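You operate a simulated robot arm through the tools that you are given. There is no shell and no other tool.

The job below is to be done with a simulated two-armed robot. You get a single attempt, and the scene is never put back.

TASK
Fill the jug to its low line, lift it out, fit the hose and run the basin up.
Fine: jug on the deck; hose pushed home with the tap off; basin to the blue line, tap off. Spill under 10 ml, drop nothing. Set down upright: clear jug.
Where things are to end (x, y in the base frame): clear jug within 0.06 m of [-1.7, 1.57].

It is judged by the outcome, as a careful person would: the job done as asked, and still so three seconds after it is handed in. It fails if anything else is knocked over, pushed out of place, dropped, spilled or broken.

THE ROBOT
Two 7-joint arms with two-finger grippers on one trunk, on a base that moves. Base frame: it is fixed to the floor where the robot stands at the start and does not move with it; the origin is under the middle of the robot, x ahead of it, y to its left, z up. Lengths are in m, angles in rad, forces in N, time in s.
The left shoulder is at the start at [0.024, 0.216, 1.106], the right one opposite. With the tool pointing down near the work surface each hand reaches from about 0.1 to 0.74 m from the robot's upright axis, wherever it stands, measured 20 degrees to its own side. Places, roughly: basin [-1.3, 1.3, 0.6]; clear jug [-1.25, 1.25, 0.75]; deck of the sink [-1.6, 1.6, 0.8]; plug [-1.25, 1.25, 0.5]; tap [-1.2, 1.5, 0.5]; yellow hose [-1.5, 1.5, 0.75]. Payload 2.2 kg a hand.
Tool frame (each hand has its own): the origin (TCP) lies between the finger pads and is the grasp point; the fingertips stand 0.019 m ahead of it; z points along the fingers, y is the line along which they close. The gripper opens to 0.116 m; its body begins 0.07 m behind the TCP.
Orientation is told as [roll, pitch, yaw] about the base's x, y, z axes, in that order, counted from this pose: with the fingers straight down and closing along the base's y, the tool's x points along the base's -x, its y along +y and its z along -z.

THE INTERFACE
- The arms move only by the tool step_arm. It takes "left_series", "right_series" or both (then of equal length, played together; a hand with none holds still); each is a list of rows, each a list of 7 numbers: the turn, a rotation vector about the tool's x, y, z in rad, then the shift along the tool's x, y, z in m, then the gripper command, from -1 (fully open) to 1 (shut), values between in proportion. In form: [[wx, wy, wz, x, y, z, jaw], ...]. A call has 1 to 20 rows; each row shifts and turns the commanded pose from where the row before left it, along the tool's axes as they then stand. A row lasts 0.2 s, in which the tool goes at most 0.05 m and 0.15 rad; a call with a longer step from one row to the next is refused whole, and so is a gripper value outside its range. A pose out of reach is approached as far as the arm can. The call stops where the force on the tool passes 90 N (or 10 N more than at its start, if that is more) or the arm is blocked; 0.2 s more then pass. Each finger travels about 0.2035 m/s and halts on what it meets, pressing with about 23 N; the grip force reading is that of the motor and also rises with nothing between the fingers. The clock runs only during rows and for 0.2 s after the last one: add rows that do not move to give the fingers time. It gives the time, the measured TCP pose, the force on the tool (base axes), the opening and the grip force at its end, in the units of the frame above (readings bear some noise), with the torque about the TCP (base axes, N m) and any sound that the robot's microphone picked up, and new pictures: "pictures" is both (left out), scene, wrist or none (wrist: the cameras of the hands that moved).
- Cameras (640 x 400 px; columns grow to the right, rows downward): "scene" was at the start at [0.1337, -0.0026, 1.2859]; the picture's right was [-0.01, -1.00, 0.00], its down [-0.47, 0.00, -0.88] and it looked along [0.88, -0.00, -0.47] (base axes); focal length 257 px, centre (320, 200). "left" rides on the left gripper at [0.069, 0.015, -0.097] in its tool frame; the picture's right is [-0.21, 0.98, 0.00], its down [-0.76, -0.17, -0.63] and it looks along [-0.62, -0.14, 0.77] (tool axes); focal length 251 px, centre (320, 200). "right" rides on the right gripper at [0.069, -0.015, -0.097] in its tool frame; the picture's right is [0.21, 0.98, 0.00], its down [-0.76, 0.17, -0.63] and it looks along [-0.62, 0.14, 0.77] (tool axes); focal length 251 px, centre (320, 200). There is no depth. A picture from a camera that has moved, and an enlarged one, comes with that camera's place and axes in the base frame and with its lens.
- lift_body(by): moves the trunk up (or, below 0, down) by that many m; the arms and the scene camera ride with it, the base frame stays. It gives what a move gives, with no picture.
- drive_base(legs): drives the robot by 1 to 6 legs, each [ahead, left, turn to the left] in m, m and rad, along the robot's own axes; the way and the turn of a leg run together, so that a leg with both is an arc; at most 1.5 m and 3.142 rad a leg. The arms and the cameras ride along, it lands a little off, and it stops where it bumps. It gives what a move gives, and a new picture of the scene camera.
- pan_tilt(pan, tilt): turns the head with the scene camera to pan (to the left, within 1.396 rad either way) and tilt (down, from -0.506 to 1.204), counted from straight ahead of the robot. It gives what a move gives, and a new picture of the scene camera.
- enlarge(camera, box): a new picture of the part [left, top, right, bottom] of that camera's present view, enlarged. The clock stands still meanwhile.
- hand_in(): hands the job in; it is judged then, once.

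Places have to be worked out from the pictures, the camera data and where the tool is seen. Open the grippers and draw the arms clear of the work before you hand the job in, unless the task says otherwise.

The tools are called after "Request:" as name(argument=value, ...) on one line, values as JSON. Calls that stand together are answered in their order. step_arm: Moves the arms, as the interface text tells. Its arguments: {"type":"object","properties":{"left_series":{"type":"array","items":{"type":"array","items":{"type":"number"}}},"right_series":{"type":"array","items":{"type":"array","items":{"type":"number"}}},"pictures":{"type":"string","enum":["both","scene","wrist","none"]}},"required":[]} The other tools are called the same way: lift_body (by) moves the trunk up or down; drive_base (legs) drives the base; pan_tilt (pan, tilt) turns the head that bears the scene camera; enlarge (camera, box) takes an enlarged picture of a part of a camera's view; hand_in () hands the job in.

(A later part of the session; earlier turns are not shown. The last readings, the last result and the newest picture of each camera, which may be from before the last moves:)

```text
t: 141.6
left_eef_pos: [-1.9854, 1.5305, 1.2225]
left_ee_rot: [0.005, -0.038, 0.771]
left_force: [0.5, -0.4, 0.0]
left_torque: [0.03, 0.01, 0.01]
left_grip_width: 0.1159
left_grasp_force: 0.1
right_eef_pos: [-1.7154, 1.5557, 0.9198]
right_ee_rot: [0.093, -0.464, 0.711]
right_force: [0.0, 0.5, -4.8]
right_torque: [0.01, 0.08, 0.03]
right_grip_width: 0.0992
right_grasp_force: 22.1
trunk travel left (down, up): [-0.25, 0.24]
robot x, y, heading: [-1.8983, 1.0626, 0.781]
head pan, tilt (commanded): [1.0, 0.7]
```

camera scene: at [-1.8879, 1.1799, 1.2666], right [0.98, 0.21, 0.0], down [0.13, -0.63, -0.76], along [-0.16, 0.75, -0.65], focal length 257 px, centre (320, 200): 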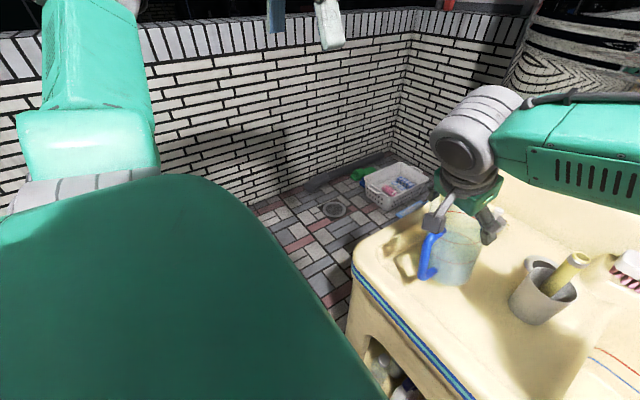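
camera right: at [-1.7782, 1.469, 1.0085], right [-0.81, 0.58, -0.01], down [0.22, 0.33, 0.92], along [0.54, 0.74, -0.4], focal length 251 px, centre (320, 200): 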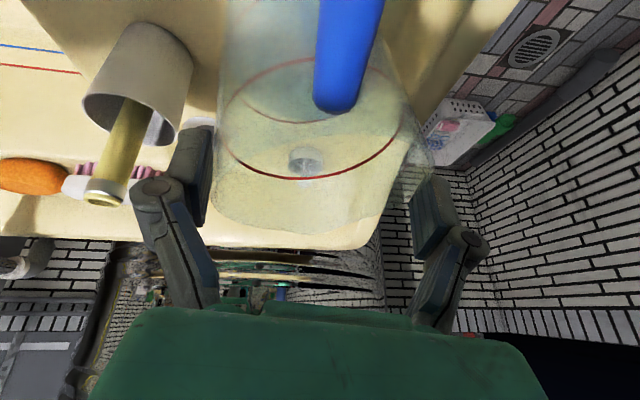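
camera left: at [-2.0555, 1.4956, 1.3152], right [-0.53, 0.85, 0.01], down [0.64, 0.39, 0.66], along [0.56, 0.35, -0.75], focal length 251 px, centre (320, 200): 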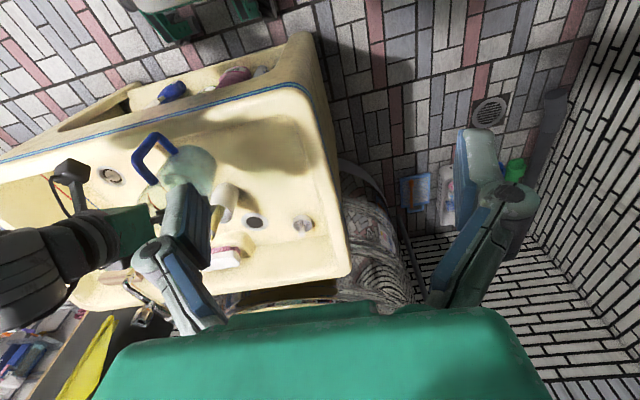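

No contact yet at TCP z 0.920. I continue down in 5 mm steps.

Request:
step_arm(right_series=[[0, 0, 0, 0.0022, -0.0004, 0.0044, 0.8], [0, 0, 0, 0.0022, -0.0004, 0.0044, 0.8], [0, 0, 0, 0, 0, 0, 0.8]], pictures="none")

Request:
step_arm(right_series=[[0, 0, 0, 0.0022, -0.0004, 0.0044, 0.8], [0, 0, 0, 0, 0, 0, 0.8]], pictures="scene")

```text
t: 142.4
left_eef_pos: [-1.9894, 1.5334, 1.2224]
left_ee_rot: [0.001, -0.037, 0.772]
left_force: [-0.4, 1.5, -1.2]
left_torque: [0.0, 0.03, 0.02]
left_grip_width: 0.1158
left_grasp_force: 0.0
right_eef_pos: [-1.719, 1.5571, 0.9099]
right_ee_rot: [0.097, -0.465, 0.71]
right_force: [-4.6, 3.0, 15.9]
right_torque: [0.99, 1.1, 0.08]
right_grip_width: 0.1006
right_grasp_force: 23.6
trunk travel left (down, up): [-0.25, 0.24]
robot x, y, heading: [-1.897, 1.0639, 0.78]
head pan, tilt (commanded): [1.0, 0.7]
```

```text
t: 143.0
left_eef_pos: [-1.9907, 1.5336, 1.2222]
left_ee_rot: [-0.001, -0.04, 0.773]
left_force: [0.0, 0.5, -0.7]
left_torque: [0.01, -0.03, 0.01]
left_grip_width: 0.116
left_grasp_force: 0.2
right_eef_pos: [-1.7197, 1.5574, 0.9042]
right_ee_rot: [0.093, -0.467, 0.71]
right_force: [2.1, -5.0, 28.2]
right_torque: [0.19, 0.33, 0.0]
right_grip_width: 0.1042
right_grasp_force: 23.1
trunk travel left (down, up): [-0.25, 0.24]
robot x, y, heading: [-1.9012, 1.068, 0.78]
head pan, tilt (commanded): [1.0, 0.7]
camera scene: at [-1.8908, 1.1767, 1.2672], right [0.98, 0.21, 0.0], down [0.13, -0.63, -0.76], along [-0.16, 0.75, -0.65], focal length 257 px, centre (320, 200)
```

scene: 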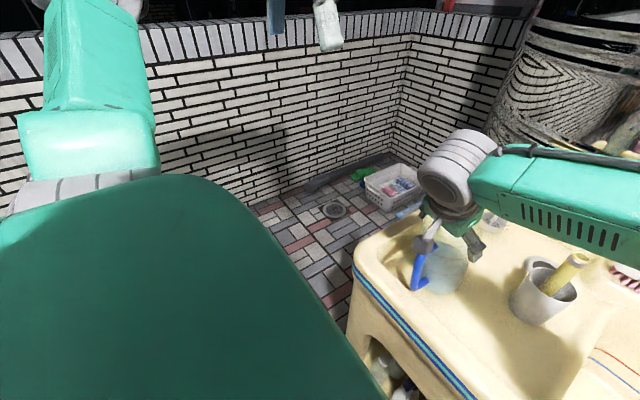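

The jug has touched the deck and is turning upright in the fingers (about 28 N of pressure). I check it from close.

Request:
enlarge(camera="scene", box=[380, 190, 530, 310])

Request:
enlarge(camera="right", box=[0, 0, 640, 400])

```text
3.33 times, centred on (455, 250) of scene
camera zoom: at [-1.8908, 1.1767, 1.2672], right [0.98, 0.21, 0.0], down [0.13, -0.63, -0.76], along [-0.16, 0.75, -0.65], focal length 858 px, centre (-130, 33)
```

zoom: 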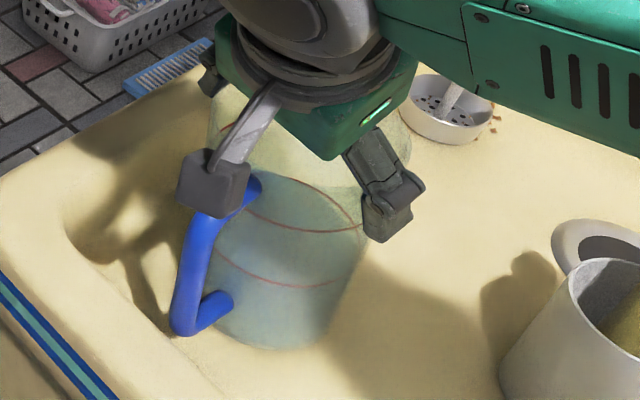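

```text
1.00 times, centred on (320, 200) of right (not enlarged: the box is as wide or as high as the picture)
camera zoom: at [-1.7821, 1.471, 0.9582], right [-0.81, 0.59, -0.02], down [0.22, 0.33, 0.92], along [0.54, 0.74, -0.4], focal length 251 px, centre (320, 200)
```

zoom: 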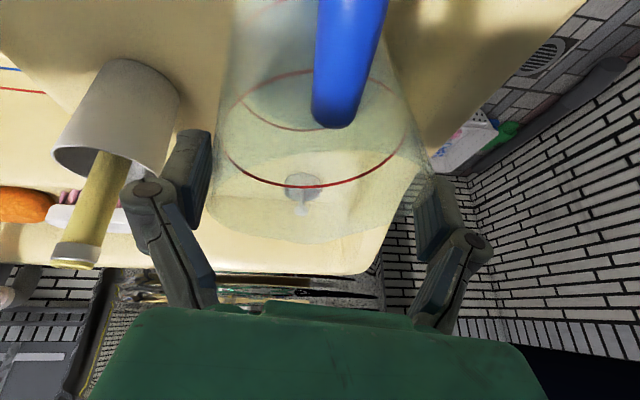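

The jug stands almost upright on the deck, its foot near [-1.70, 1.535]. I ease the pressure by 6 mm and open the fingers.

Request:
step_arm(right_series=[[0, 0, 0, -0.0013, 0.0003, -0.0027, 0.8], [0, 0, 0, -0.0013, 0.0003, -0.0027, 0.8], [0, 0, 0, 0, 0, 0, 0.2], [0, 0, 0, 0, 0, 0, -0.5], [0, 0, 0, 0, 0, 0, -0.8], [0, 0, 0, 0, 0, 0, -1], [0, 0, 0, 0, 0, 0, -1]], pictures="both")

Request:
enlarge(camera="scene", box=[380, 190, 530, 310])

```text
t: 144.6
left_eef_pos: [-1.9905, 1.536, 1.2204]
left_ee_rot: [-0.002, -0.038, 0.774]
left_force: [0.2, 0.0, 0.2]
left_torque: [0.0, 0.02, -0.01]
left_grip_width: 0.1159
left_grasp_force: 0.0
right_eef_pos: [-1.722, 1.5584, 0.9091]
right_ee_rot: [0.09, -0.465, 0.714]
right_force: [0.7, -0.5, 0.1]
right_torque: [-0.05, -0.02, -0.02]
right_grip_width: 0.1159
right_grasp_force: 0.0
trunk travel left (down, up): [-0.25, 0.24]
robot x, y, heading: [-1.8989, 1.065, 0.779]
head pan, tilt (commanded): [1.0, 0.7]
camera scene: at [-1.8904, 1.1812, 1.2666], right [0.98, 0.21, 0.0], down [0.13, -0.63, -0.76], along [-0.16, 0.75, -0.65], focal length 257 px, centre (320, 200)
camera right: at [-1.783, 1.4724, 0.9633], right [-0.81, 0.58, -0.02], down [0.22, 0.33, 0.92], along [0.54, 0.74, -0.4], focal length 251 px, centre (320, 200)
```

scene: 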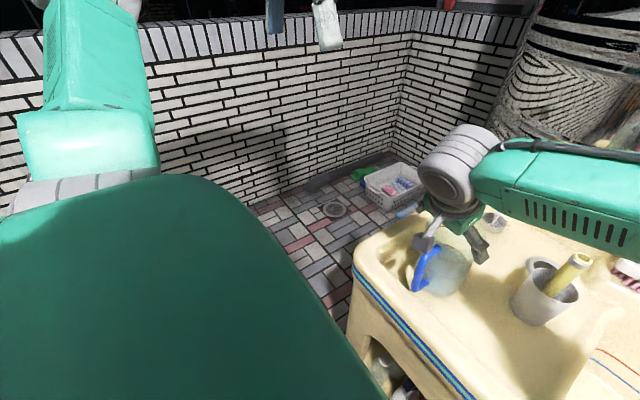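
right: 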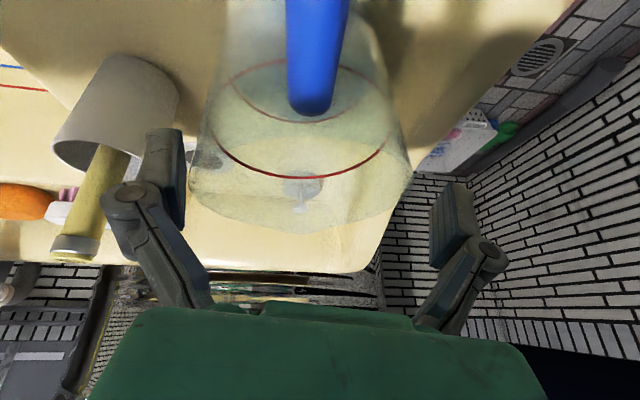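

```text
3.33 times, centred on (455, 250) of scene
camera zoom: at [-1.8904, 1.1812, 1.2666], right [0.98, 0.21, 0.0], down [0.13, -0.63, -0.76], along [-0.16, 0.75, -0.65], focal length 858 px, centre (-130, 33)
```

zoom: 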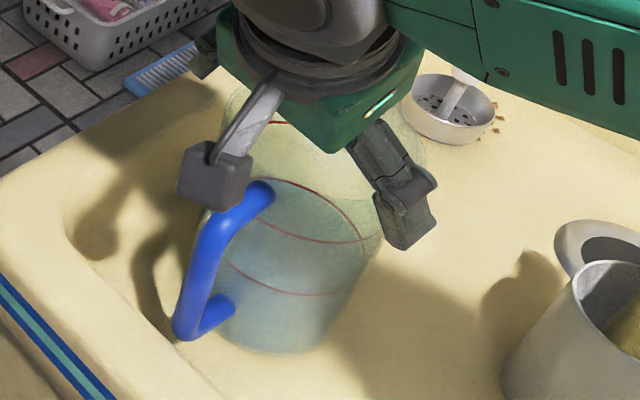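

The jug stands free and upright. I move 6 mm off the nearer finger side and withdraw along the tool axis.

Request:
step_arm(right_series=[[0, 0, 0, 0, -0.006, 0, -1], [0, 0, 0, 0, 0, -0.015, -1], [0, 0, 0, 0, 0, -0.025, -1], [0, 0, 0, 0, 0, -0.03, -1], [0, 0, 0, 0, 0, -0.04, -1], [0, 0, 0, 0, 0, -0.04, -1], [0, 0, 0, 0, 0, 0, -1]], pictures="both")

Request:
enlarge(camera="scene", box=[380, 190, 530, 310])

```text
t: 146.0
left_eef_pos: [-1.9908, 1.5321, 1.223]
left_ee_rot: [0.002, -0.041, 0.772]
left_force: [0.4, -1.1, -0.1]
left_torque: [0.0, 0.03, -0.01]
left_grip_width: 0.1161
left_grasp_force: 0.0
right_eef_pos: [-1.7498, 1.4869, 0.9724]
right_ee_rot: [0.096, -0.262, 0.673]
right_force: [0.9, 0.2, -0.7]
right_torque: [0.03, 0.02, 0.01]
right_grip_width: 0.116
right_grasp_force: 0.0
trunk travel left (down, up): [-0.25, 0.24]
robot x, y, heading: [-1.8988, 1.0696, 0.78]
head pan, tilt (commanded): [1.0, 0.7]
stopped in row 7 (right hand): the arm was blocked; the commanded pose is now the measured one
camera scene: at [-1.8906, 1.1815, 1.2665], right [0.98, 0.21, 0.0], down [0.13, -0.63, -0.76], along [-0.16, 0.74, -0.65], focal length 257 px, centre (320, 200)
camera right: at [-1.805, 1.4107, 1.0466], right [-0.79, 0.61, 0.03], down [0.38, 0.43, 0.82], along [0.49, 0.66, -0.57], focal length 251 px, centre (320, 200)
```

scene: 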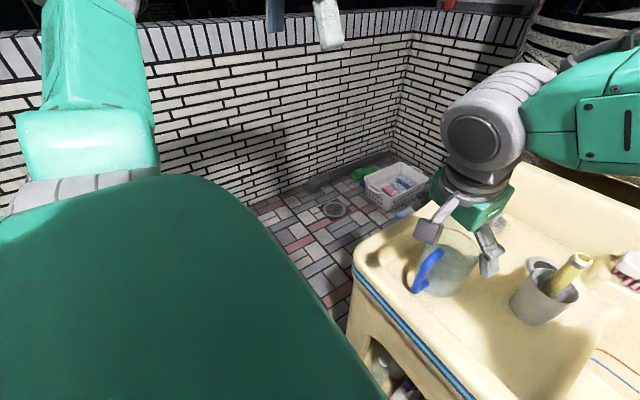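
right: 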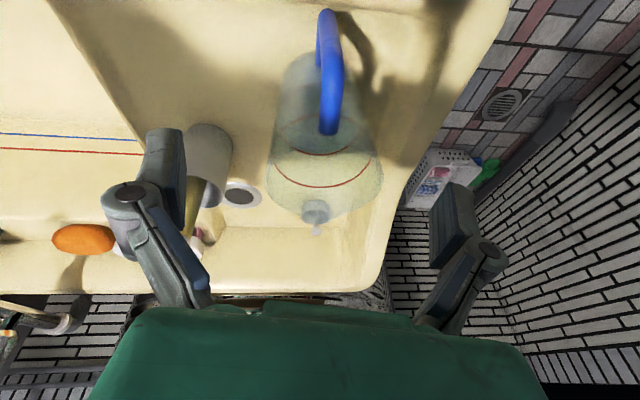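

```text
3.33 times, centred on (455, 250) of scene
camera zoom: at [-1.8906, 1.1815, 1.2665], right [0.98, 0.21, 0.0], down [0.13, -0.63, -0.76], along [-0.16, 0.74, -0.65], focal length 858 px, centre (-130, 33)
```

zoom: 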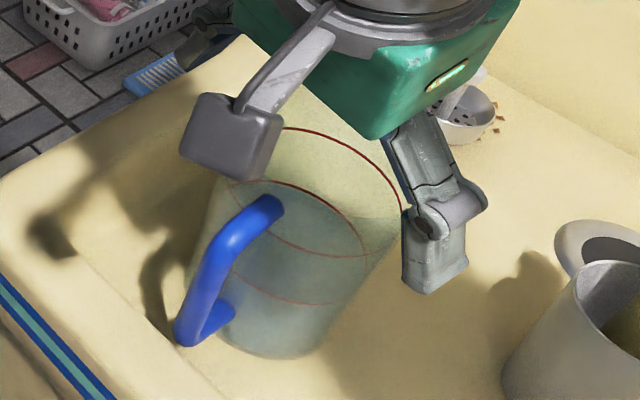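

The jug stands upright on the deck; the arm was blocked in its retreat, probably by my own body. I go straight up clear of the jug's rim first, then off to the right.

Request:
step_arm(right_series=[[0, 0, 0, -0.0052, 0.0018, -0.0192, -1], [0, 0, 0, -0.0052, 0.0018, -0.0192, -1], [0, 0, 0, -0.0052, 0.0018, -0.0192, -1], [0, 0, 0, 0, 0, 0, -1]], pictures="both")

```text
t: 147.0
left_eef_pos: [-1.9895, 1.5264, 1.2254]
left_ee_rot: [0.005, -0.042, 0.772]
left_force: [-0.1, 0.3, -0.1]
left_torque: [0.04, 0.01, 0.0]
left_grip_width: 0.1162
left_grasp_force: 0.1
right_eef_pos: [-1.7342, 1.4794, 0.9973]
right_ee_rot: [0.117, -0.116, 0.627]
right_force: [0.2, 0.7, 0.0]
right_torque: [0.0, -0.01, 0.0]
right_grip_width: 0.116
right_grasp_force: 0.0
trunk travel left (down, up): [-0.25, 0.24]
robot x, y, heading: [-1.8966, 1.0698, 0.778]
head pan, tilt (commanded): [1.0, 0.7]
stopped in row 4 (right hand): the arm was blocked; the commanded pose is now the measured one
camera scene: at [-1.8907, 1.1808, 1.2666], right [0.98, 0.21, 0.0], down [0.13, -0.63, -0.76], along [-0.16, 0.75, -0.65], focal length 257 px, centre (320, 200)
camera right: at [-1.7824, 1.4109, 1.0834], right [-0.75, 0.65, 0.09], down [0.49, 0.47, 0.73], along [0.44, 0.59, -0.68], focal length 251 px, centre (320, 200)
```

scene: 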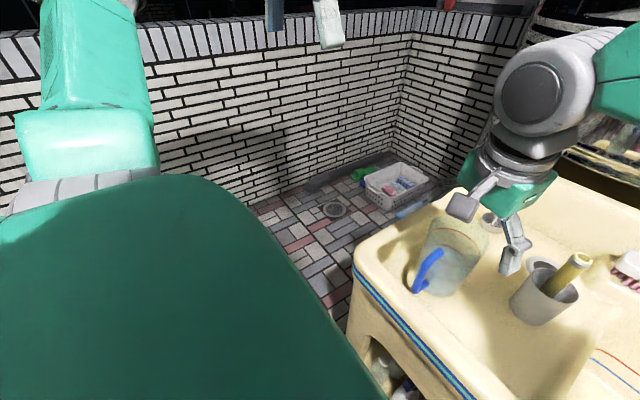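
right: 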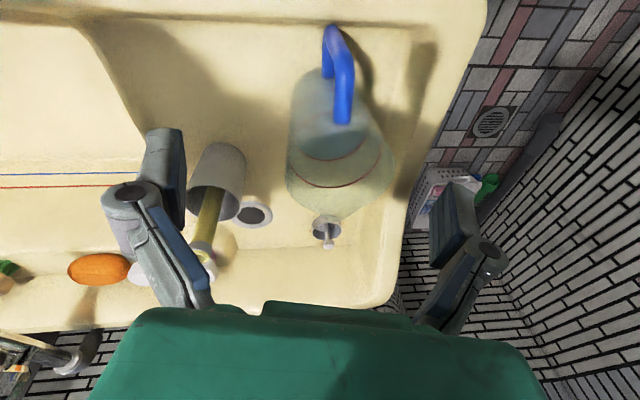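

The hand is above the jug's rim but the arm is folded tight against me. I move it off to the right, away from the jug, staying in front of and above the cup.

Request:
step_arm(right_series=[[0, 0, 0, -0.0052, -0.0288, -0.0089, -1], [0, 0, 0, -0.0052, -0.0288, -0.0089, -1], [0, 0, 0, -0.0052, -0.0288, -0.0089, -1], [0, 0, 0, -0.0052, -0.0288, -0.0089, -1], [0, 0, 0, -0.0052, -0.0288, -0.0089, -1], [0, 0, 0, 0, 0, 0, -1]], pictures="both")

```text
t: 148.4
left_eef_pos: [-1.9891, 1.5276, 1.2242]
left_ee_rot: [0.004, -0.042, 0.774]
left_force: [0.1, -0.2, -0.2]
left_torque: [0.0, -0.01, 0.01]
left_grip_width: 0.1159
left_grasp_force: 0.1
right_eef_pos: [-1.6297, 1.3732, 1.0265]
right_ee_rot: [0.116, -0.119, 0.629]
right_force: [-1.2, -0.7, 0.4]
right_torque: [-0.02, -0.04, -0.01]
right_grip_width: 0.1159
right_grasp_force: 0.0
trunk travel left (down, up): [-0.25, 0.24]
robot x, y, heading: [-1.8981, 1.0689, 0.784]
head pan, tilt (commanded): [1.0, 0.7]
camera scene: at [-1.8896, 1.1798, 1.2666], right [0.98, 0.21, 0.0], down [0.13, -0.63, -0.76], along [-0.16, 0.75, -0.65], focal length 257 px, centre (320, 200)
camera right: at [-1.6773, 1.3051, 1.1125], right [-0.75, 0.65, 0.09], down [0.49, 0.47, 0.73], along [0.44, 0.59, -0.68], focal length 251 px, centre (320, 200)
```

scene: 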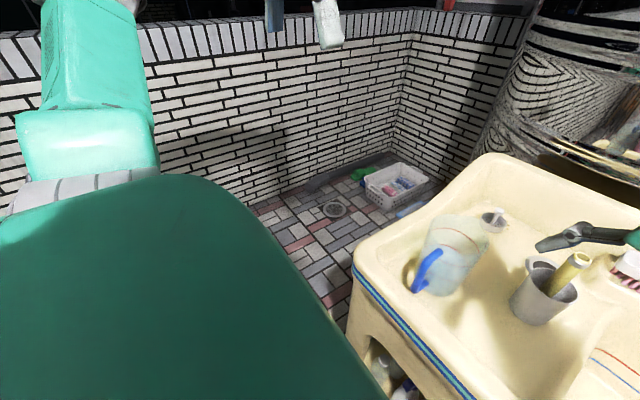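
right: 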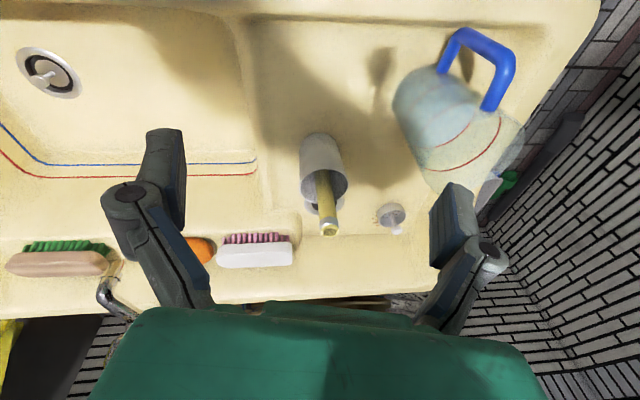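

The hand is clear. I zoom in on the jug to check its stance, place and water level.

Request:
enlarge(camera="scene", box=[390, 195, 510, 310])

Request:
enlarge(camera="right", box=[370, 10, 550, 210])

```text
3.48 times, centred on (450, 252) of scene
camera zoom: at [-1.8896, 1.1798, 1.2666], right [0.98, 0.21, 0.0], down [0.13, -0.63, -0.76], along [-0.16, 0.75, -0.65], focal length 895 px, centre (-132, 17)
```

zoom: 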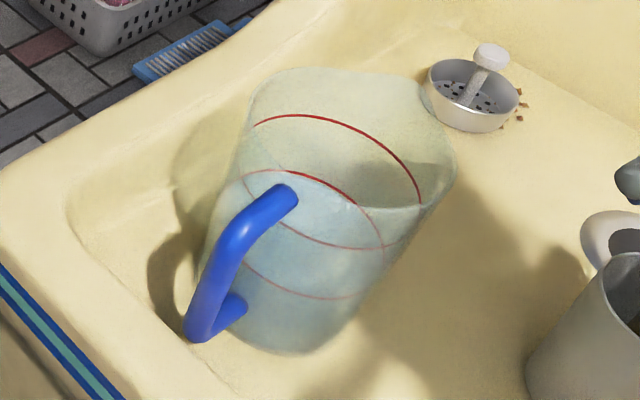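

```text
2.00 times, centred on (460, 110) of right
camera zoom: at [-1.6773, 1.3051, 1.1125], right [-0.75, 0.65, 0.09], down [0.49, 0.47, 0.73], along [0.44, 0.59, -0.68], focal length 503 px, centre (40, 380)
```

zoom: 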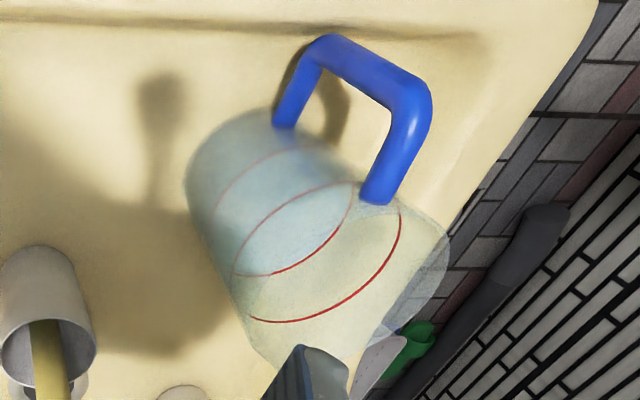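

The jug stands upright near [-1.706, 1.543], within 3 cm of the goal, with the water at its low line. Next is the hose; I study it in the cup from the wrist camera and the head.

Request:
enlarge(camera="right", box=[270, 110, 390, 250])

Request:
pan_tilt(pan=0.25, tilt=0.7)

```text
2.86 times, centred on (330, 180) of right
camera zoom: at [-1.6773, 1.3051, 1.1125], right [-0.75, 0.65, 0.09], down [0.49, 0.47, 0.73], along [0.44, 0.59, -0.68], focal length 718 px, centre (291, 257)
```

zoom: 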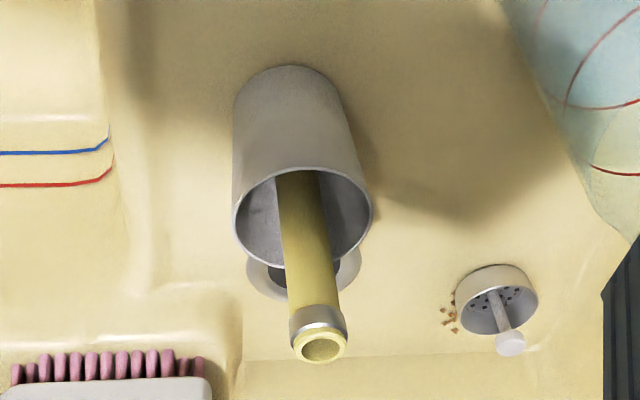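

```text
t: 149.5
left_eef_pos: [-1.9888, 1.5269, 1.2242]
left_ee_rot: [0.005, -0.042, 0.774]
left_force: [-0.2, 0.5, 0.3]
left_torque: [-0.03, 0.03, 0.03]
left_grip_width: 0.1162
left_grasp_force: 0.1
right_eef_pos: [-1.6294, 1.3735, 1.0269]
right_ee_rot: [0.116, -0.117, 0.629]
right_force: [-0.1, -0.3, 0.9]
right_torque: [-0.01, 0.01, -0.03]
right_grip_width: 0.116
right_grasp_force: 0.1
trunk travel left (down, up): [-0.25, 0.24]
robot x, y, heading: [-1.896, 1.0657, 0.778]
head pan, tilt (commanded): [0.25, 0.7]
camera scene: at [-1.8287, 1.1699, 1.2667], right [0.86, -0.51, 0.0], down [-0.33, -0.56, -0.76], along [0.39, 0.65, -0.65], focal length 257 px, centre (320, 200)
```

scene: 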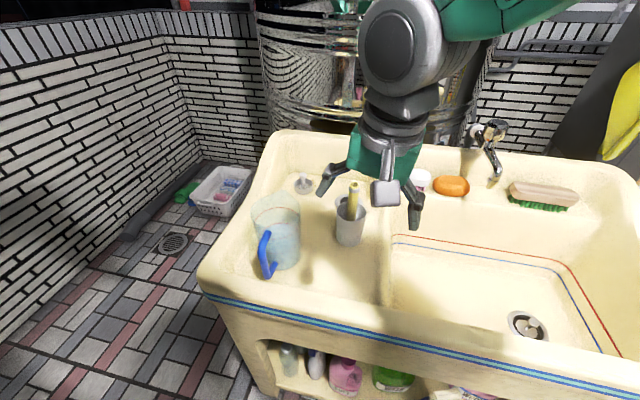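

This view shows jug, cup with hose, and tap together. I enlarge the cup and hose to triangulate them.

Request:
enlarge(camera="scene", box=[300, 160, 420, 260])

Request:
enlarge(camera="left", box=[120, 130, 340, 290])

```text
4.00 times, centred on (360, 210) of scene
camera zoom: at [-1.8287, 1.1699, 1.2667], right [0.86, -0.51, 0.0], down [-0.33, -0.56, -0.76], along [0.39, 0.65, -0.65], focal length 1030 px, centre (160, 160)
```

zoom: 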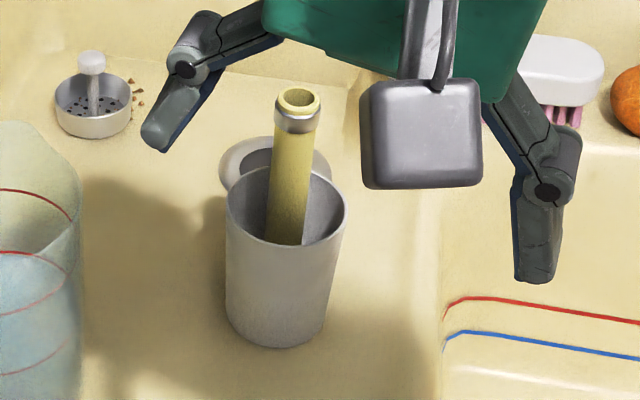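

```text
2.50 times, centred on (230, 210) of left
camera zoom: at [-2.0521, 1.4869, 1.3186], right [-0.53, 0.85, 0.01], down [0.64, 0.39, 0.66], along [0.56, 0.36, -0.75], focal length 629 px, centre (545, 175)
```

zoom: 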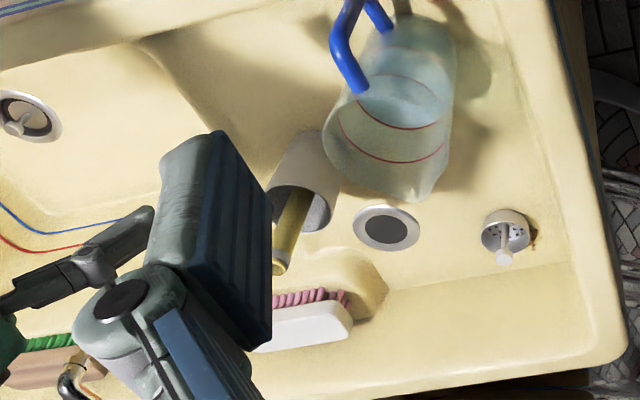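

The hose top is near [-1.525, 1.522, 0.922], leaning about 20° away from me; the cup's rim is at z 0.87. I tilt the right hand 40° forward and bring it, open, to a point 12 cm short of the hose.

Request:
step_arm(right_series=[[0.0087, -0.1139, -0.0385, 0, 0, 0, -1], [0.0087, -0.1139, -0.0385, 0, 0, 0, -1], [0.0087, -0.1139, -0.0385, 0, 0, 0, -1], [0.0087, -0.1139, -0.0385, 0, 0, 0, -1], [0.0087, -0.1139, -0.0385, 0, 0, 0, -1], [0, 0, 0, -0.0146, 0.0102, 0.0301, -1], [0, 0, 0, -0.0146, 0.0102, 0.0301, -1], [0, 0, 0, -0.0146, 0.0102, 0.0301, -1], [0, 0, 0, 0, 0, 0, -1]], pictures="both")

```text
t: 151.7
left_eef_pos: [-1.9882, 1.5234, 1.2267]
left_ee_rot: [0.005, -0.043, 0.771]
left_force: [-0.6, -0.1, 0.1]
left_torque: [0.0, -0.01, 0.03]
left_grip_width: 0.1162
left_grasp_force: 0.0
right_eef_pos: [-1.577, 1.4609, 1.0215]
right_ee_rot: [0.078, -0.725, 0.725]
right_force: [-0.3, 0.2, -0.1]
right_torque: [-0.01, -0.02, 0.0]
right_grip_width: 0.116
right_grasp_force: 0.1
trunk travel left (down, up): [-0.25, 0.24]
robot x, y, heading: [-1.8991, 1.0676, 0.778]
head pan, tilt (commanded): [0.25, 0.7]
stopped in row 9 (right hand): the arm was blocked; the commanded pose is now the measured one
camera scene: at [-1.8289, 1.1703, 1.2667], right [0.86, -0.51, 0.0], down [-0.33, -0.56, -0.76], along [0.39, 0.65, -0.65], focal length 257 px, centre (320, 200)
camera right: at [-1.6465, 1.368, 1.047], right [-0.8, 0.59, -0.09], down [0.03, 0.18, 0.98], along [0.59, 0.79, -0.16], focal length 251 px, centre (320, 200)
```

scene: 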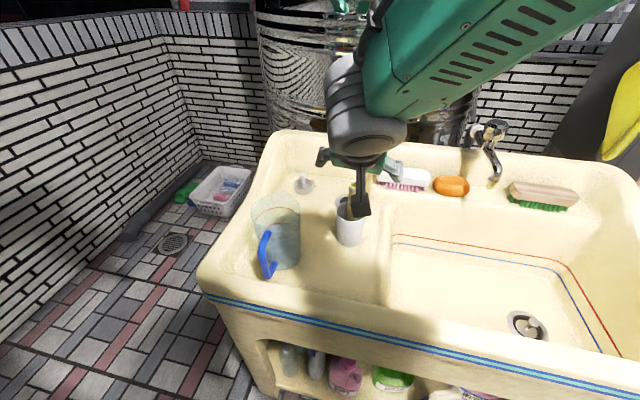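
right: 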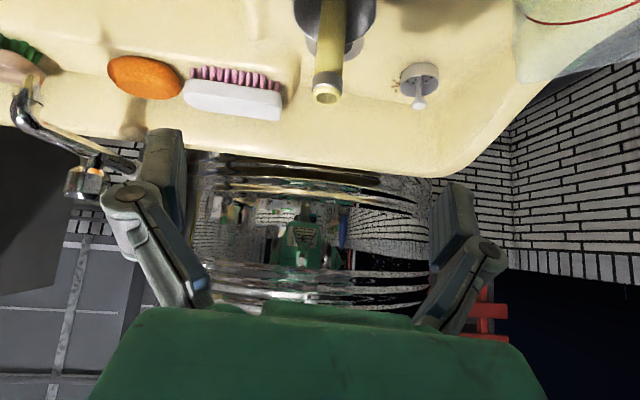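

The arm is blocked in this folded pose: with so much tilt the cup lies too far to the left for the right arm. I raise and draw back the hand, then slide the base left by 20 cm so that the cup comes in front of the right shoulder.

Request:
step_arm(right_series=[[0, 0.1, 0, 0.005, -0.01, -0.03, -1], [0, 0.1, 0, 0.005, -0.02, -0.03, -1], [0, 0.1, 0, 0, -0.03, -0.03, -1], [0, 0, 0, 0, -0.03, -0.03, -1], [0, 0, 0, 0, -0.03, 0, -1], [0, 0, 0, 0, 0, 0, -1]], pictures="none")

Request:
drive_base(legs=[[0, 0.2, 0]])

```text
t: 153.1
left_eef_pos: [-1.9875, 1.5242, 1.2265]
left_ee_rot: [0.005, -0.044, 0.772]
left_force: [0.5, 0.3, 0.5]
left_torque: [0.01, 0.01, -0.03]
left_grip_width: 0.1161
left_grasp_force: 0.1
right_eef_pos: [-1.544, 1.3216, 1.1088]
right_ee_rot: [0.06, -0.427, 0.757]
right_force: [-0.3, 0.3, -0.4]
right_torque: [0.0, -0.01, -0.03]
right_grip_width: 0.1162
right_grasp_force: 0.1
trunk travel left (down, up): [-0.25, 0.24]
robot x, y, heading: [-1.9008, 1.0652, 0.779]
head pan, tilt (commanded): [0.25, 0.7]
```

```text
t: 154.7
left_eef_pos: [-2.13, 1.6698, 1.2258]
left_ee_rot: [0.004, -0.044, 0.768]
left_force: [-0.5, 0.7, -0.1]
left_torque: [0.01, -0.01, 0.01]
left_grip_width: 0.116
left_grasp_force: 0.1
right_eef_pos: [-1.6872, 1.467, 1.1099]
right_ee_rot: [0.056, -0.428, 0.753]
right_force: [-0.6, 0.8, 0.0]
right_torque: [-0.01, -0.01, 0.0]
right_grip_width: 0.1158
right_grasp_force: 0.0
trunk travel left (down, up): [-0.25, 0.24]
robot x, y, heading: [-2.039, 1.2122, 0.781]
head pan, tilt (commanded): [0.25, 0.7]
camera scene: at [-1.9694, 1.3125, 1.2668], right [0.86, -0.52, 0.0], down [-0.33, -0.55, -0.76], along [0.4, 0.65, -0.65], focal length 257 px, centre (320, 200)
```

scene: 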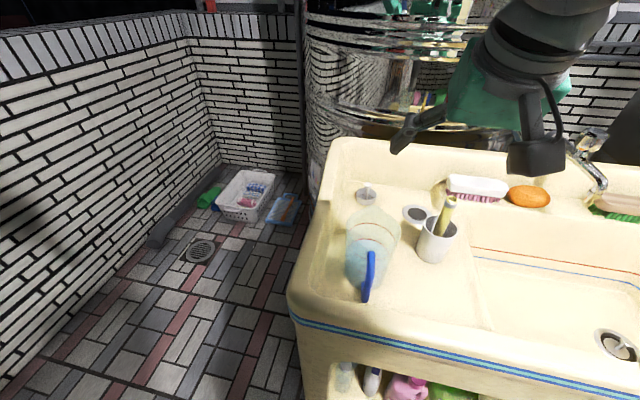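

The slide went smoothly; the cup is now at about (0.55 ahead, 0.14 right) of me. I turn the head to look at it.

Request:
pan_tilt(pan=-0.3, tilt=0.75)

Request:
enlarge(camera="right", box=[0, 0, 640, 400])

```text
t: 155.7
left_eef_pos: [-2.1344, 1.6729, 1.2241]
left_ee_rot: [-0.002, -0.046, 0.767]
left_force: [-0.2, 0.7, -0.4]
left_torque: [-0.05, -0.03, 0.05]
left_grip_width: 0.1161
left_grasp_force: 0.1
right_eef_pos: [-1.6914, 1.4714, 1.11]
right_ee_rot: [0.054, -0.428, 0.756]
right_force: [0.1, 1.0, 0.3]
right_torque: [-0.02, -0.01, -0.06]
right_grip_width: 0.1159
right_grasp_force: 0.2
trunk travel left (down, up): [-0.25, 0.24]
robot x, y, heading: [-2.041, 1.2121, 0.778]
head pan, tilt (commanded): [-0.3, 0.75]
camera scene: at [-1.9446, 1.2827, 1.2627], right [0.46, -0.89, 0.01], down [-0.6, -0.32, -0.73], along [0.65, 0.33, -0.68], focal length 257 px, centre (320, 200)
```

scene: 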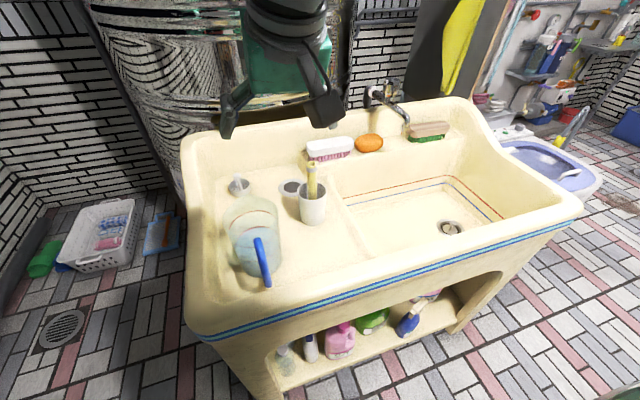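

```text
1.00 times, centred on (320, 200) of right (not enlarged: the box is as wide or as high as the picture)
camera zoom: at [-1.7519, 1.385, 1.168], right [-0.83, 0.56, -0.04], down [0.22, 0.39, 0.9], along [0.52, 0.73, -0.44], focal length 251 px, centre (320, 200)
```

zoom: 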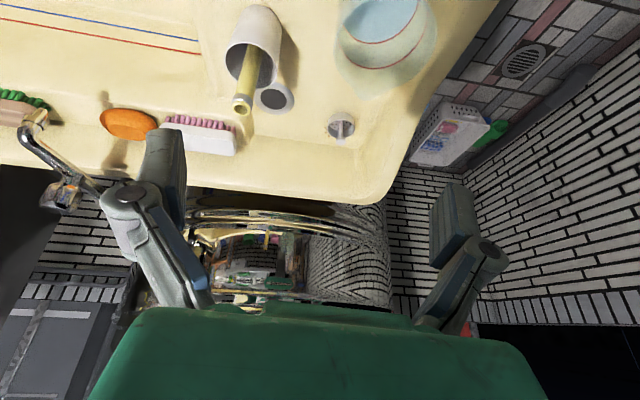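

Good view of everything. I zoom on the hose in both cameras for a better fix.

Request:
enlarge(camera="scene", box=[270, 150, 350, 235])

Request:
enlarge(camera="right", box=[190, 0, 310, 125])

```text
4.71 times, centred on (310, 192) of scene
camera zoom: at [-1.9446, 1.2827, 1.2627], right [0.46, -0.89, 0.01], down [-0.6, -0.32, -0.73], along [0.65, 0.33, -0.68], focal length 1212 px, centre (367, 235)
```

zoom: 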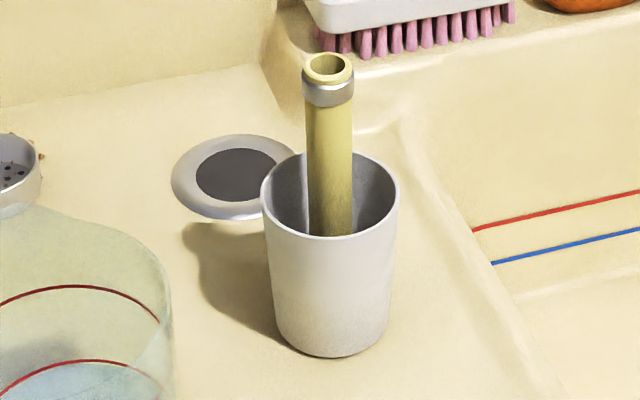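

```text
3.20 times, centred on (250, 62) of right
camera zoom: at [-1.7519, 1.385, 1.168], right [-0.83, 0.56, -0.04], down [0.22, 0.39, 0.9], along [0.52, 0.73, -0.44], focal length 805 px, centre (544, 640)
```

zoom: 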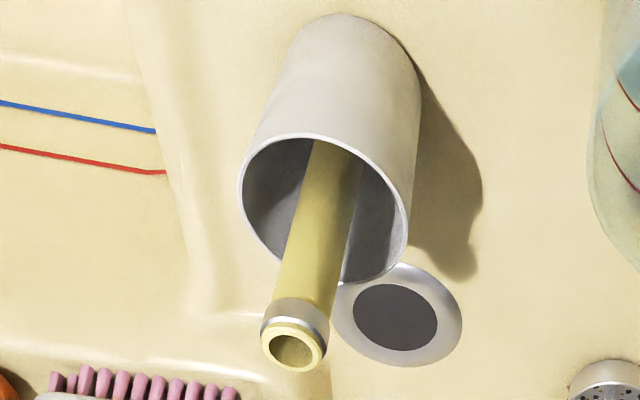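

The hose top fits [-1.527, 1.518, 0.925], leaning about 17° towards azimuth 32°. I turn the hand to that plane with a 37° tilt and bring it to a pre-grasp point 12 cm short of the hose, just under its collar.

Request:
step_arm(right_series=[[0.067, -0.1127, 0.0642, 0, 0, 0, -1], [0.067, -0.1127, 0.0642, 0, 0, 0, -1], [0, 0, 0, 0.0012, -0.0136, 0.0353, -1], [0, 0, 0, 0.0012, -0.0136, 0.0353, -1], [0, 0, 0, 0.0012, -0.0136, 0.0353, -1], [0, 0, 0, 0.0012, -0.0136, 0.0353, -1], [0, 0, 0, 0, 0, 0, -1]], pictures="both")

```text
t: 157.3
left_eef_pos: [-2.1305, 1.6671, 1.2259]
left_ee_rot: [0.007, -0.046, 0.768]
left_force: [-0.4, 0.4, -0.2]
left_torque: [0.0, 0.0, 0.0]
left_grip_width: 0.1163
left_grasp_force: 0.2
right_eef_pos: [-1.5862, 1.4669, 1.0039]
right_ee_rot: [0.044, -0.656, 0.565]
right_force: [0.1, 0.0, -0.2]
right_torque: [0.0, 0.01, -0.02]
right_grip_width: 0.116
right_grasp_force: 0.1
trunk travel left (down, up): [-0.25, 0.24]
robot x, y, heading: [-2.0403, 1.2141, 0.773]
head pan, tilt (commanded): [-0.3, 0.75]
camera scene: at [-1.9512, 1.2893, 1.2574], right [0.64, -0.77, 0.0], down [-0.56, -0.46, -0.68], along [0.53, 0.43, -0.73], focal length 257 px, centre (320, 200)
camera right: at [-1.6704, 1.3905, 1.0382], right [-0.69, 0.72, -0.1], down [0.1, 0.23, 0.97], along [0.72, 0.66, -0.23], focal length 251 px, centre (320, 200)
```

scene: 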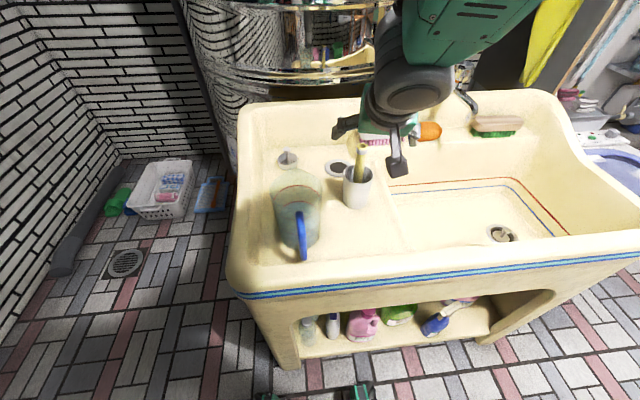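
right: 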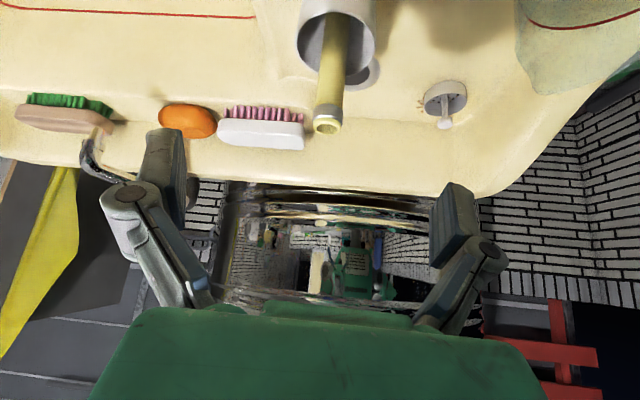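

The forearm is nudging the head again (its pan and tilt are off by 0.2 and 0.07). I turn the head left, out of the way, and keep the tub in view.

Request:
pan_tilt(pan=0.45, tilt=0.75)

Request:
enlarge(camera="right", box=[240, 0, 440, 160])

```text
t: 158.4
left_eef_pos: [-2.1313, 1.6713, 1.2241]
left_ee_rot: [0.004, -0.046, 0.77]
left_force: [0.8, -0.1, 0.2]
left_torque: [-0.04, 0.01, 0.02]
left_grip_width: 0.116
left_grasp_force: 0.1
right_eef_pos: [-1.5885, 1.4698, 1.0012]
right_ee_rot: [0.038, -0.651, 0.569]
right_force: [-0.4, -0.9, -0.4]
right_torque: [-0.01, -0.04, -0.04]
right_grip_width: 0.1162
right_grasp_force: 0.0
trunk travel left (down, up): [-0.25, 0.24]
robot x, y, heading: [-2.0408, 1.2117, 0.785]
head pan, tilt (commanded): [0.45, 0.75]
camera scene: at [-1.9887, 1.3214, 1.2624], right [0.94, -0.34, 0.0], down [-0.23, -0.65, -0.73], along [0.25, 0.68, -0.69], focal length 257 px, centre (320, 200)
```

scene: 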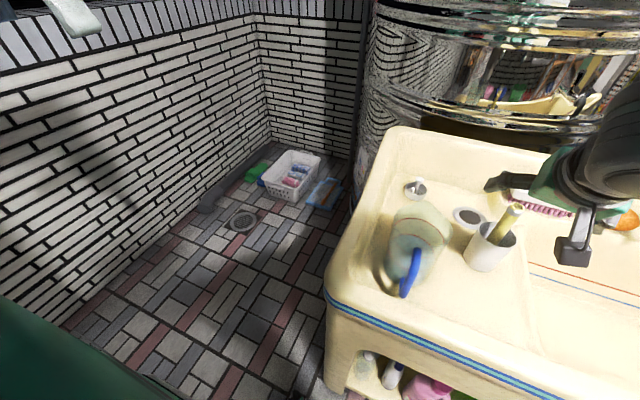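

```text
2.50 times, centred on (340, 80) of right
camera zoom: at [-1.6728, 1.393, 1.0356], right [-0.69, 0.72, -0.1], down [0.11, 0.24, 0.97], along [0.72, 0.65, -0.24], focal length 629 px, centre (270, 500)
```

zoom: 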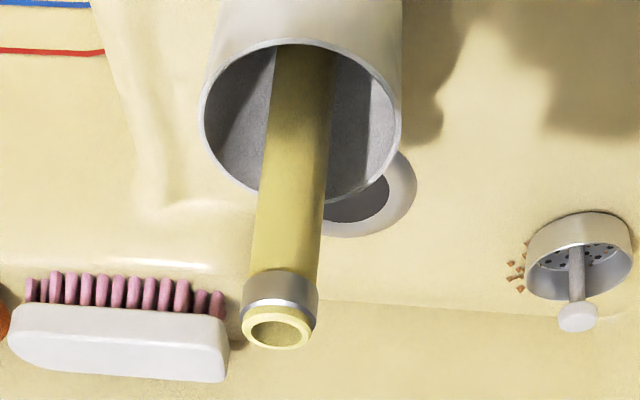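

The hose lies almost exactly ahead of the tool: about 6 mm to the left and 12 cm ahead at the grip point. I advance 7 cm with that correction and look again.

Request:
step_arm(right_series=[[0, 0, 0, 0.001, 0.0033, 0.02, -1], [0, 0, 0, 0.001, 0.0032, 0.025, -1], [0, 0, 0, 0, 0, 0.025, -1], [0, 0, 0, 0, 0, 0, -1]], pictures="both")

Request:
enlarge(camera="right", box=[200, 0, 440, 200])

```text
t: 159.4
left_eef_pos: [-2.1321, 1.669, 1.2256]
left_ee_rot: [0.006, -0.045, 0.768]
left_force: [-0.6, 0.4, -0.1]
left_torque: [-0.02, 0.0, -0.01]
left_grip_width: 0.1159
left_grasp_force: 0.1
right_eef_pos: [-1.5554, 1.4988, 0.9512]
right_ee_rot: [0.037, -0.666, 0.564]
right_force: [0.0, -0.1, 0.4]
right_torque: [0.04, -0.03, 0.0]
right_grip_width: 0.1158
right_grasp_force: 0.1
trunk travel left (down, up): [-0.25, 0.24]
robot x, y, heading: [-2.038, 1.2085, 0.777]
head pan, tilt (commanded): [0.45, 0.75]
camera scene: at [-1.9872, 1.3197, 1.2625], right [0.94, -0.34, 0.0], down [-0.23, -0.64, -0.73], along [0.25, 0.69, -0.68], focal length 257 px, centre (320, 200)
camera right: at [-1.6408, 1.4222, 0.9841], right [-0.68, 0.72, -0.1], down [0.09, 0.23, 0.97], along [0.72, 0.65, -0.22], focal length 251 px, centre (320, 200)
```

scene: 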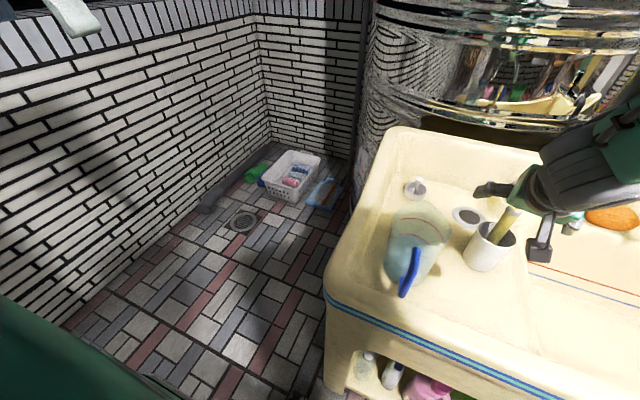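
right: 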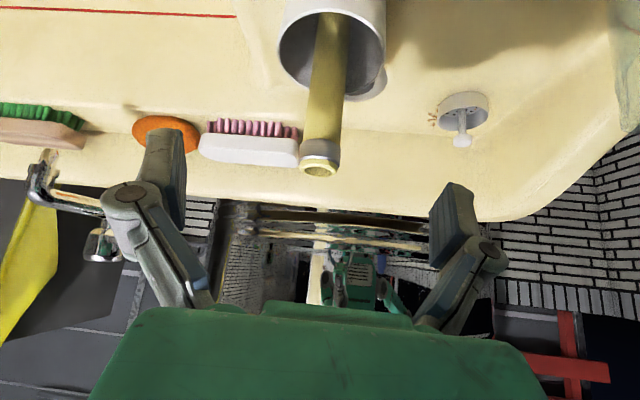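

```text
2.00 times, centred on (320, 100) of right
camera zoom: at [-1.6408, 1.4222, 0.9841], right [-0.68, 0.72, -0.1], down [0.09, 0.23, 0.97], along [0.72, 0.65, -0.22], focal length 503 px, centre (320, 400)
```

zoom: 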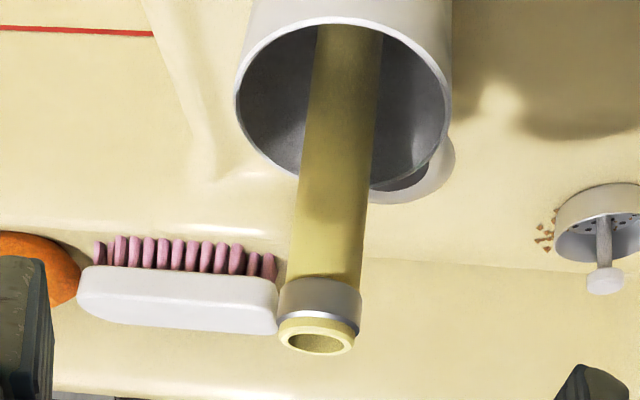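

The hose is now 5.5 cm ahead of the pads and centred; its collar is 18 mm long. I advance the rest so that the pads stand just under the collar, above the cup's rim.

Request:
step_arm(right_series=[[0, 0, 0, 0.004, 0.001, 0.018, -1], [0, 0, 0, 0.003, 0.001, 0.019, -1], [0, 0, 0, 0.001, 0.0004, 0.0185, -1], [0, 0, 0, 0, 0, 0, -1]], pictures="both")

```text
t: 160.4
left_eef_pos: [-2.1305, 1.6673, 1.2261]
left_ee_rot: [0.004, -0.045, 0.769]
left_force: [0.4, 0.0, -0.3]
left_torque: [0.01, 0.0, 0.03]
left_grip_width: 0.1162
left_grasp_force: 0.1
right_eef_pos: [-1.539, 1.514, 0.8884]
right_ee_rot: [0.005, -0.651, 0.598]
right_force: [-1.4, -0.2, 0.5]
right_torque: [-0.01, -0.04, 0.03]
right_grip_width: 0.1157
right_grasp_force: 0.2
trunk travel left (down, up): [-0.25, 0.24]
robot x, y, heading: [-2.0369, 1.211, 0.772]
head pan, tilt (commanded): [0.45, 0.75]
camera scene: at [-1.9861, 1.3193, 1.2625], right [0.94, -0.34, 0.0], down [-0.23, -0.64, -0.73], along [0.25, 0.69, -0.68], focal length 257 px, centre (320, 200)
camera right: at [-1.6232, 1.437, 0.9237], right [-0.69, 0.71, -0.13], down [0.09, 0.26, 0.96], along [0.72, 0.65, -0.24], focal length 251 px, centre (320, 200)
```

scene: 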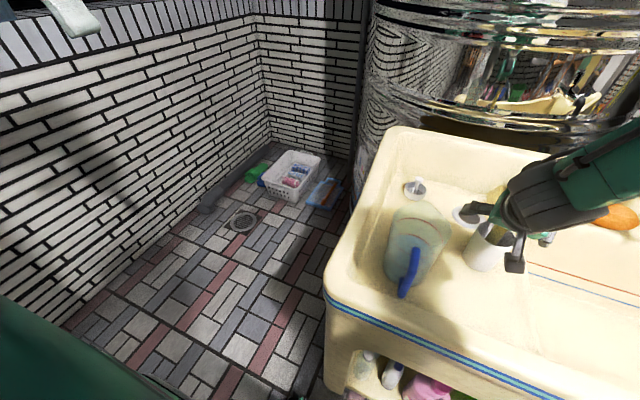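
right: 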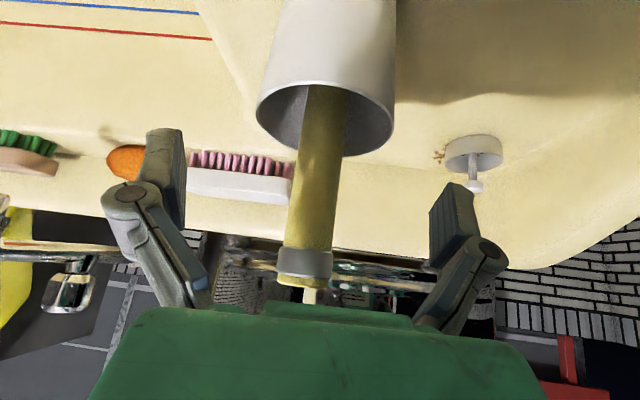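

The pads are deeper than planned, 47 mm below the hose's top, and their tips would meet the cup's rim when closing. I move 18 mm up along the hose.

Request:
step_arm(right_series=[[0, 0, 0, -0.0074, 0, -0.0051, -1], [0, 0, 0, -0.0074, 0, -0.0051, -1], [0, 0, 0, 0, 0, 0, -1]], pictures="none")

Request:
enlarge(camera="right", box=[120, 50, 520, 300])

```text
t: 161.2
left_eef_pos: [-2.1304, 1.6675, 1.2261]
left_ee_rot: [0.005, -0.046, 0.767]
left_force: [0.1, 0.1, 1.1]
left_torque: [-0.02, -0.03, 0.02]
left_grip_width: 0.1159
left_grasp_force: 0.1
right_eef_pos: [-1.5338, 1.5172, 0.9058]
right_ee_rot: [0.006, -0.648, 0.596]
right_force: [-0.1, 0.3, 0.6]
right_torque: [0.02, 0.01, 0.01]
right_grip_width: 0.116
right_grasp_force: 0.1
trunk travel left (down, up): [-0.25, 0.24]
robot x, y, heading: [-2.0414, 1.217, 0.778]
head pan, tilt (commanded): [0.45, 0.75]
```

```text
1.60 times, centred on (320, 175) of right
camera zoom: at [-1.6181, 1.4395, 0.9405], right [-0.69, 0.71, -0.13], down [0.09, 0.26, 0.96], along [0.72, 0.65, -0.24], focal length 402 px, centre (320, 240)
```

zoom: 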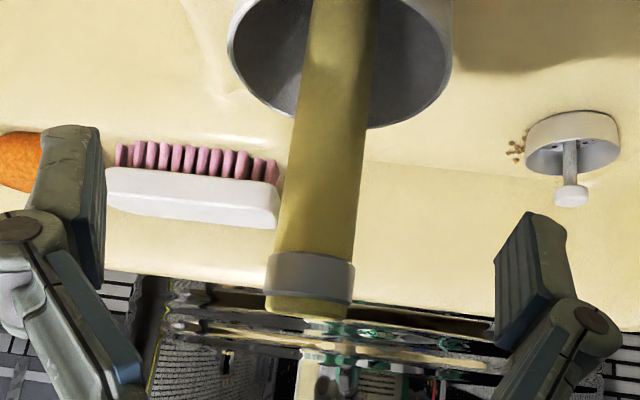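

Now the pads sit right under the collar and the fingertips just clear the cup's rim. I close on the hose slowly.

Request:
step_arm(right_series=[[0, 0, 0, 0, 0, 0, -0.5], [0, 0, 0, 0, 0, 0, 0.0], [0, 0, 0, 0, 0, 0, 0.3], [0, 0, 0, 0, 0, 0, 0.5], [0, 0, 0, 0, 0, 0, 0.7], [0, 0, 0, 0, 0, 0, 0.7]], pictures="both")

```text
t: 162.6
left_eef_pos: [-2.1299, 1.6685, 1.2257]
left_ee_rot: [0.003, -0.046, 0.768]
left_force: [-0.1, -0.7, -0.6]
left_torque: [0.0, -0.01, -0.01]
left_grip_width: 0.116
left_grasp_force: 0.0
right_eef_pos: [-1.5347, 1.5155, 0.9057]
right_ee_rot: [0.004, -0.649, 0.596]
right_force: [-1.4, 1.0, -0.1]
right_torque: [0.02, -0.01, 0.02]
right_grip_width: 0.0229
right_grasp_force: 23.4
trunk travel left (down, up): [-0.25, 0.24]
robot x, y, heading: [-2.0459, 1.2108, 0.782]
head pan, tilt (commanded): [0.45, 0.75]
camera scene: at [-1.9859, 1.3198, 1.2624], right [0.94, -0.34, 0.0], down [-0.23, -0.65, -0.73], along [0.25, 0.69, -0.68], focal length 257 px, centre (320, 200)
camera right: at [-1.6183, 1.4393, 0.9405], right [-0.69, 0.71, -0.13], down [0.09, 0.26, 0.96], along [0.72, 0.65, -0.24], focal length 251 px, centre (320, 200)
```

scene: 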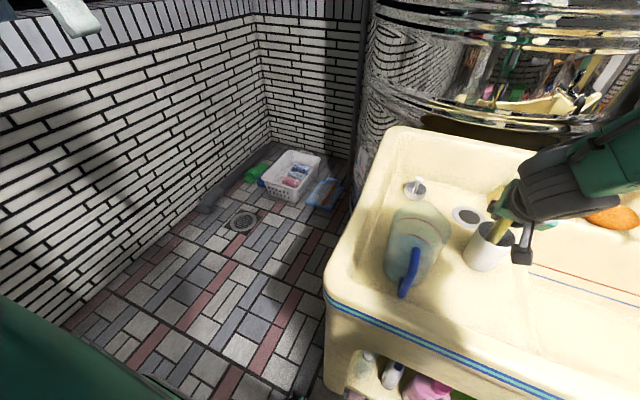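
right: 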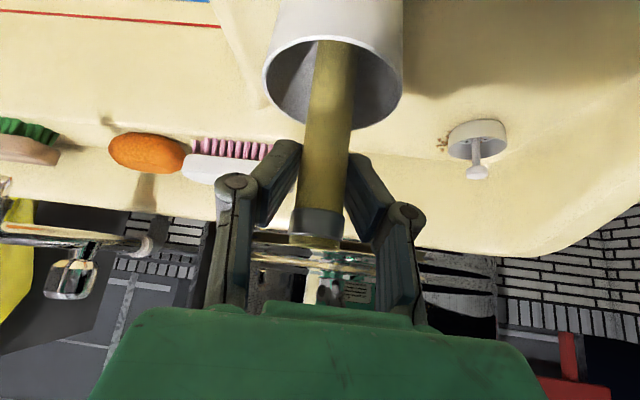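

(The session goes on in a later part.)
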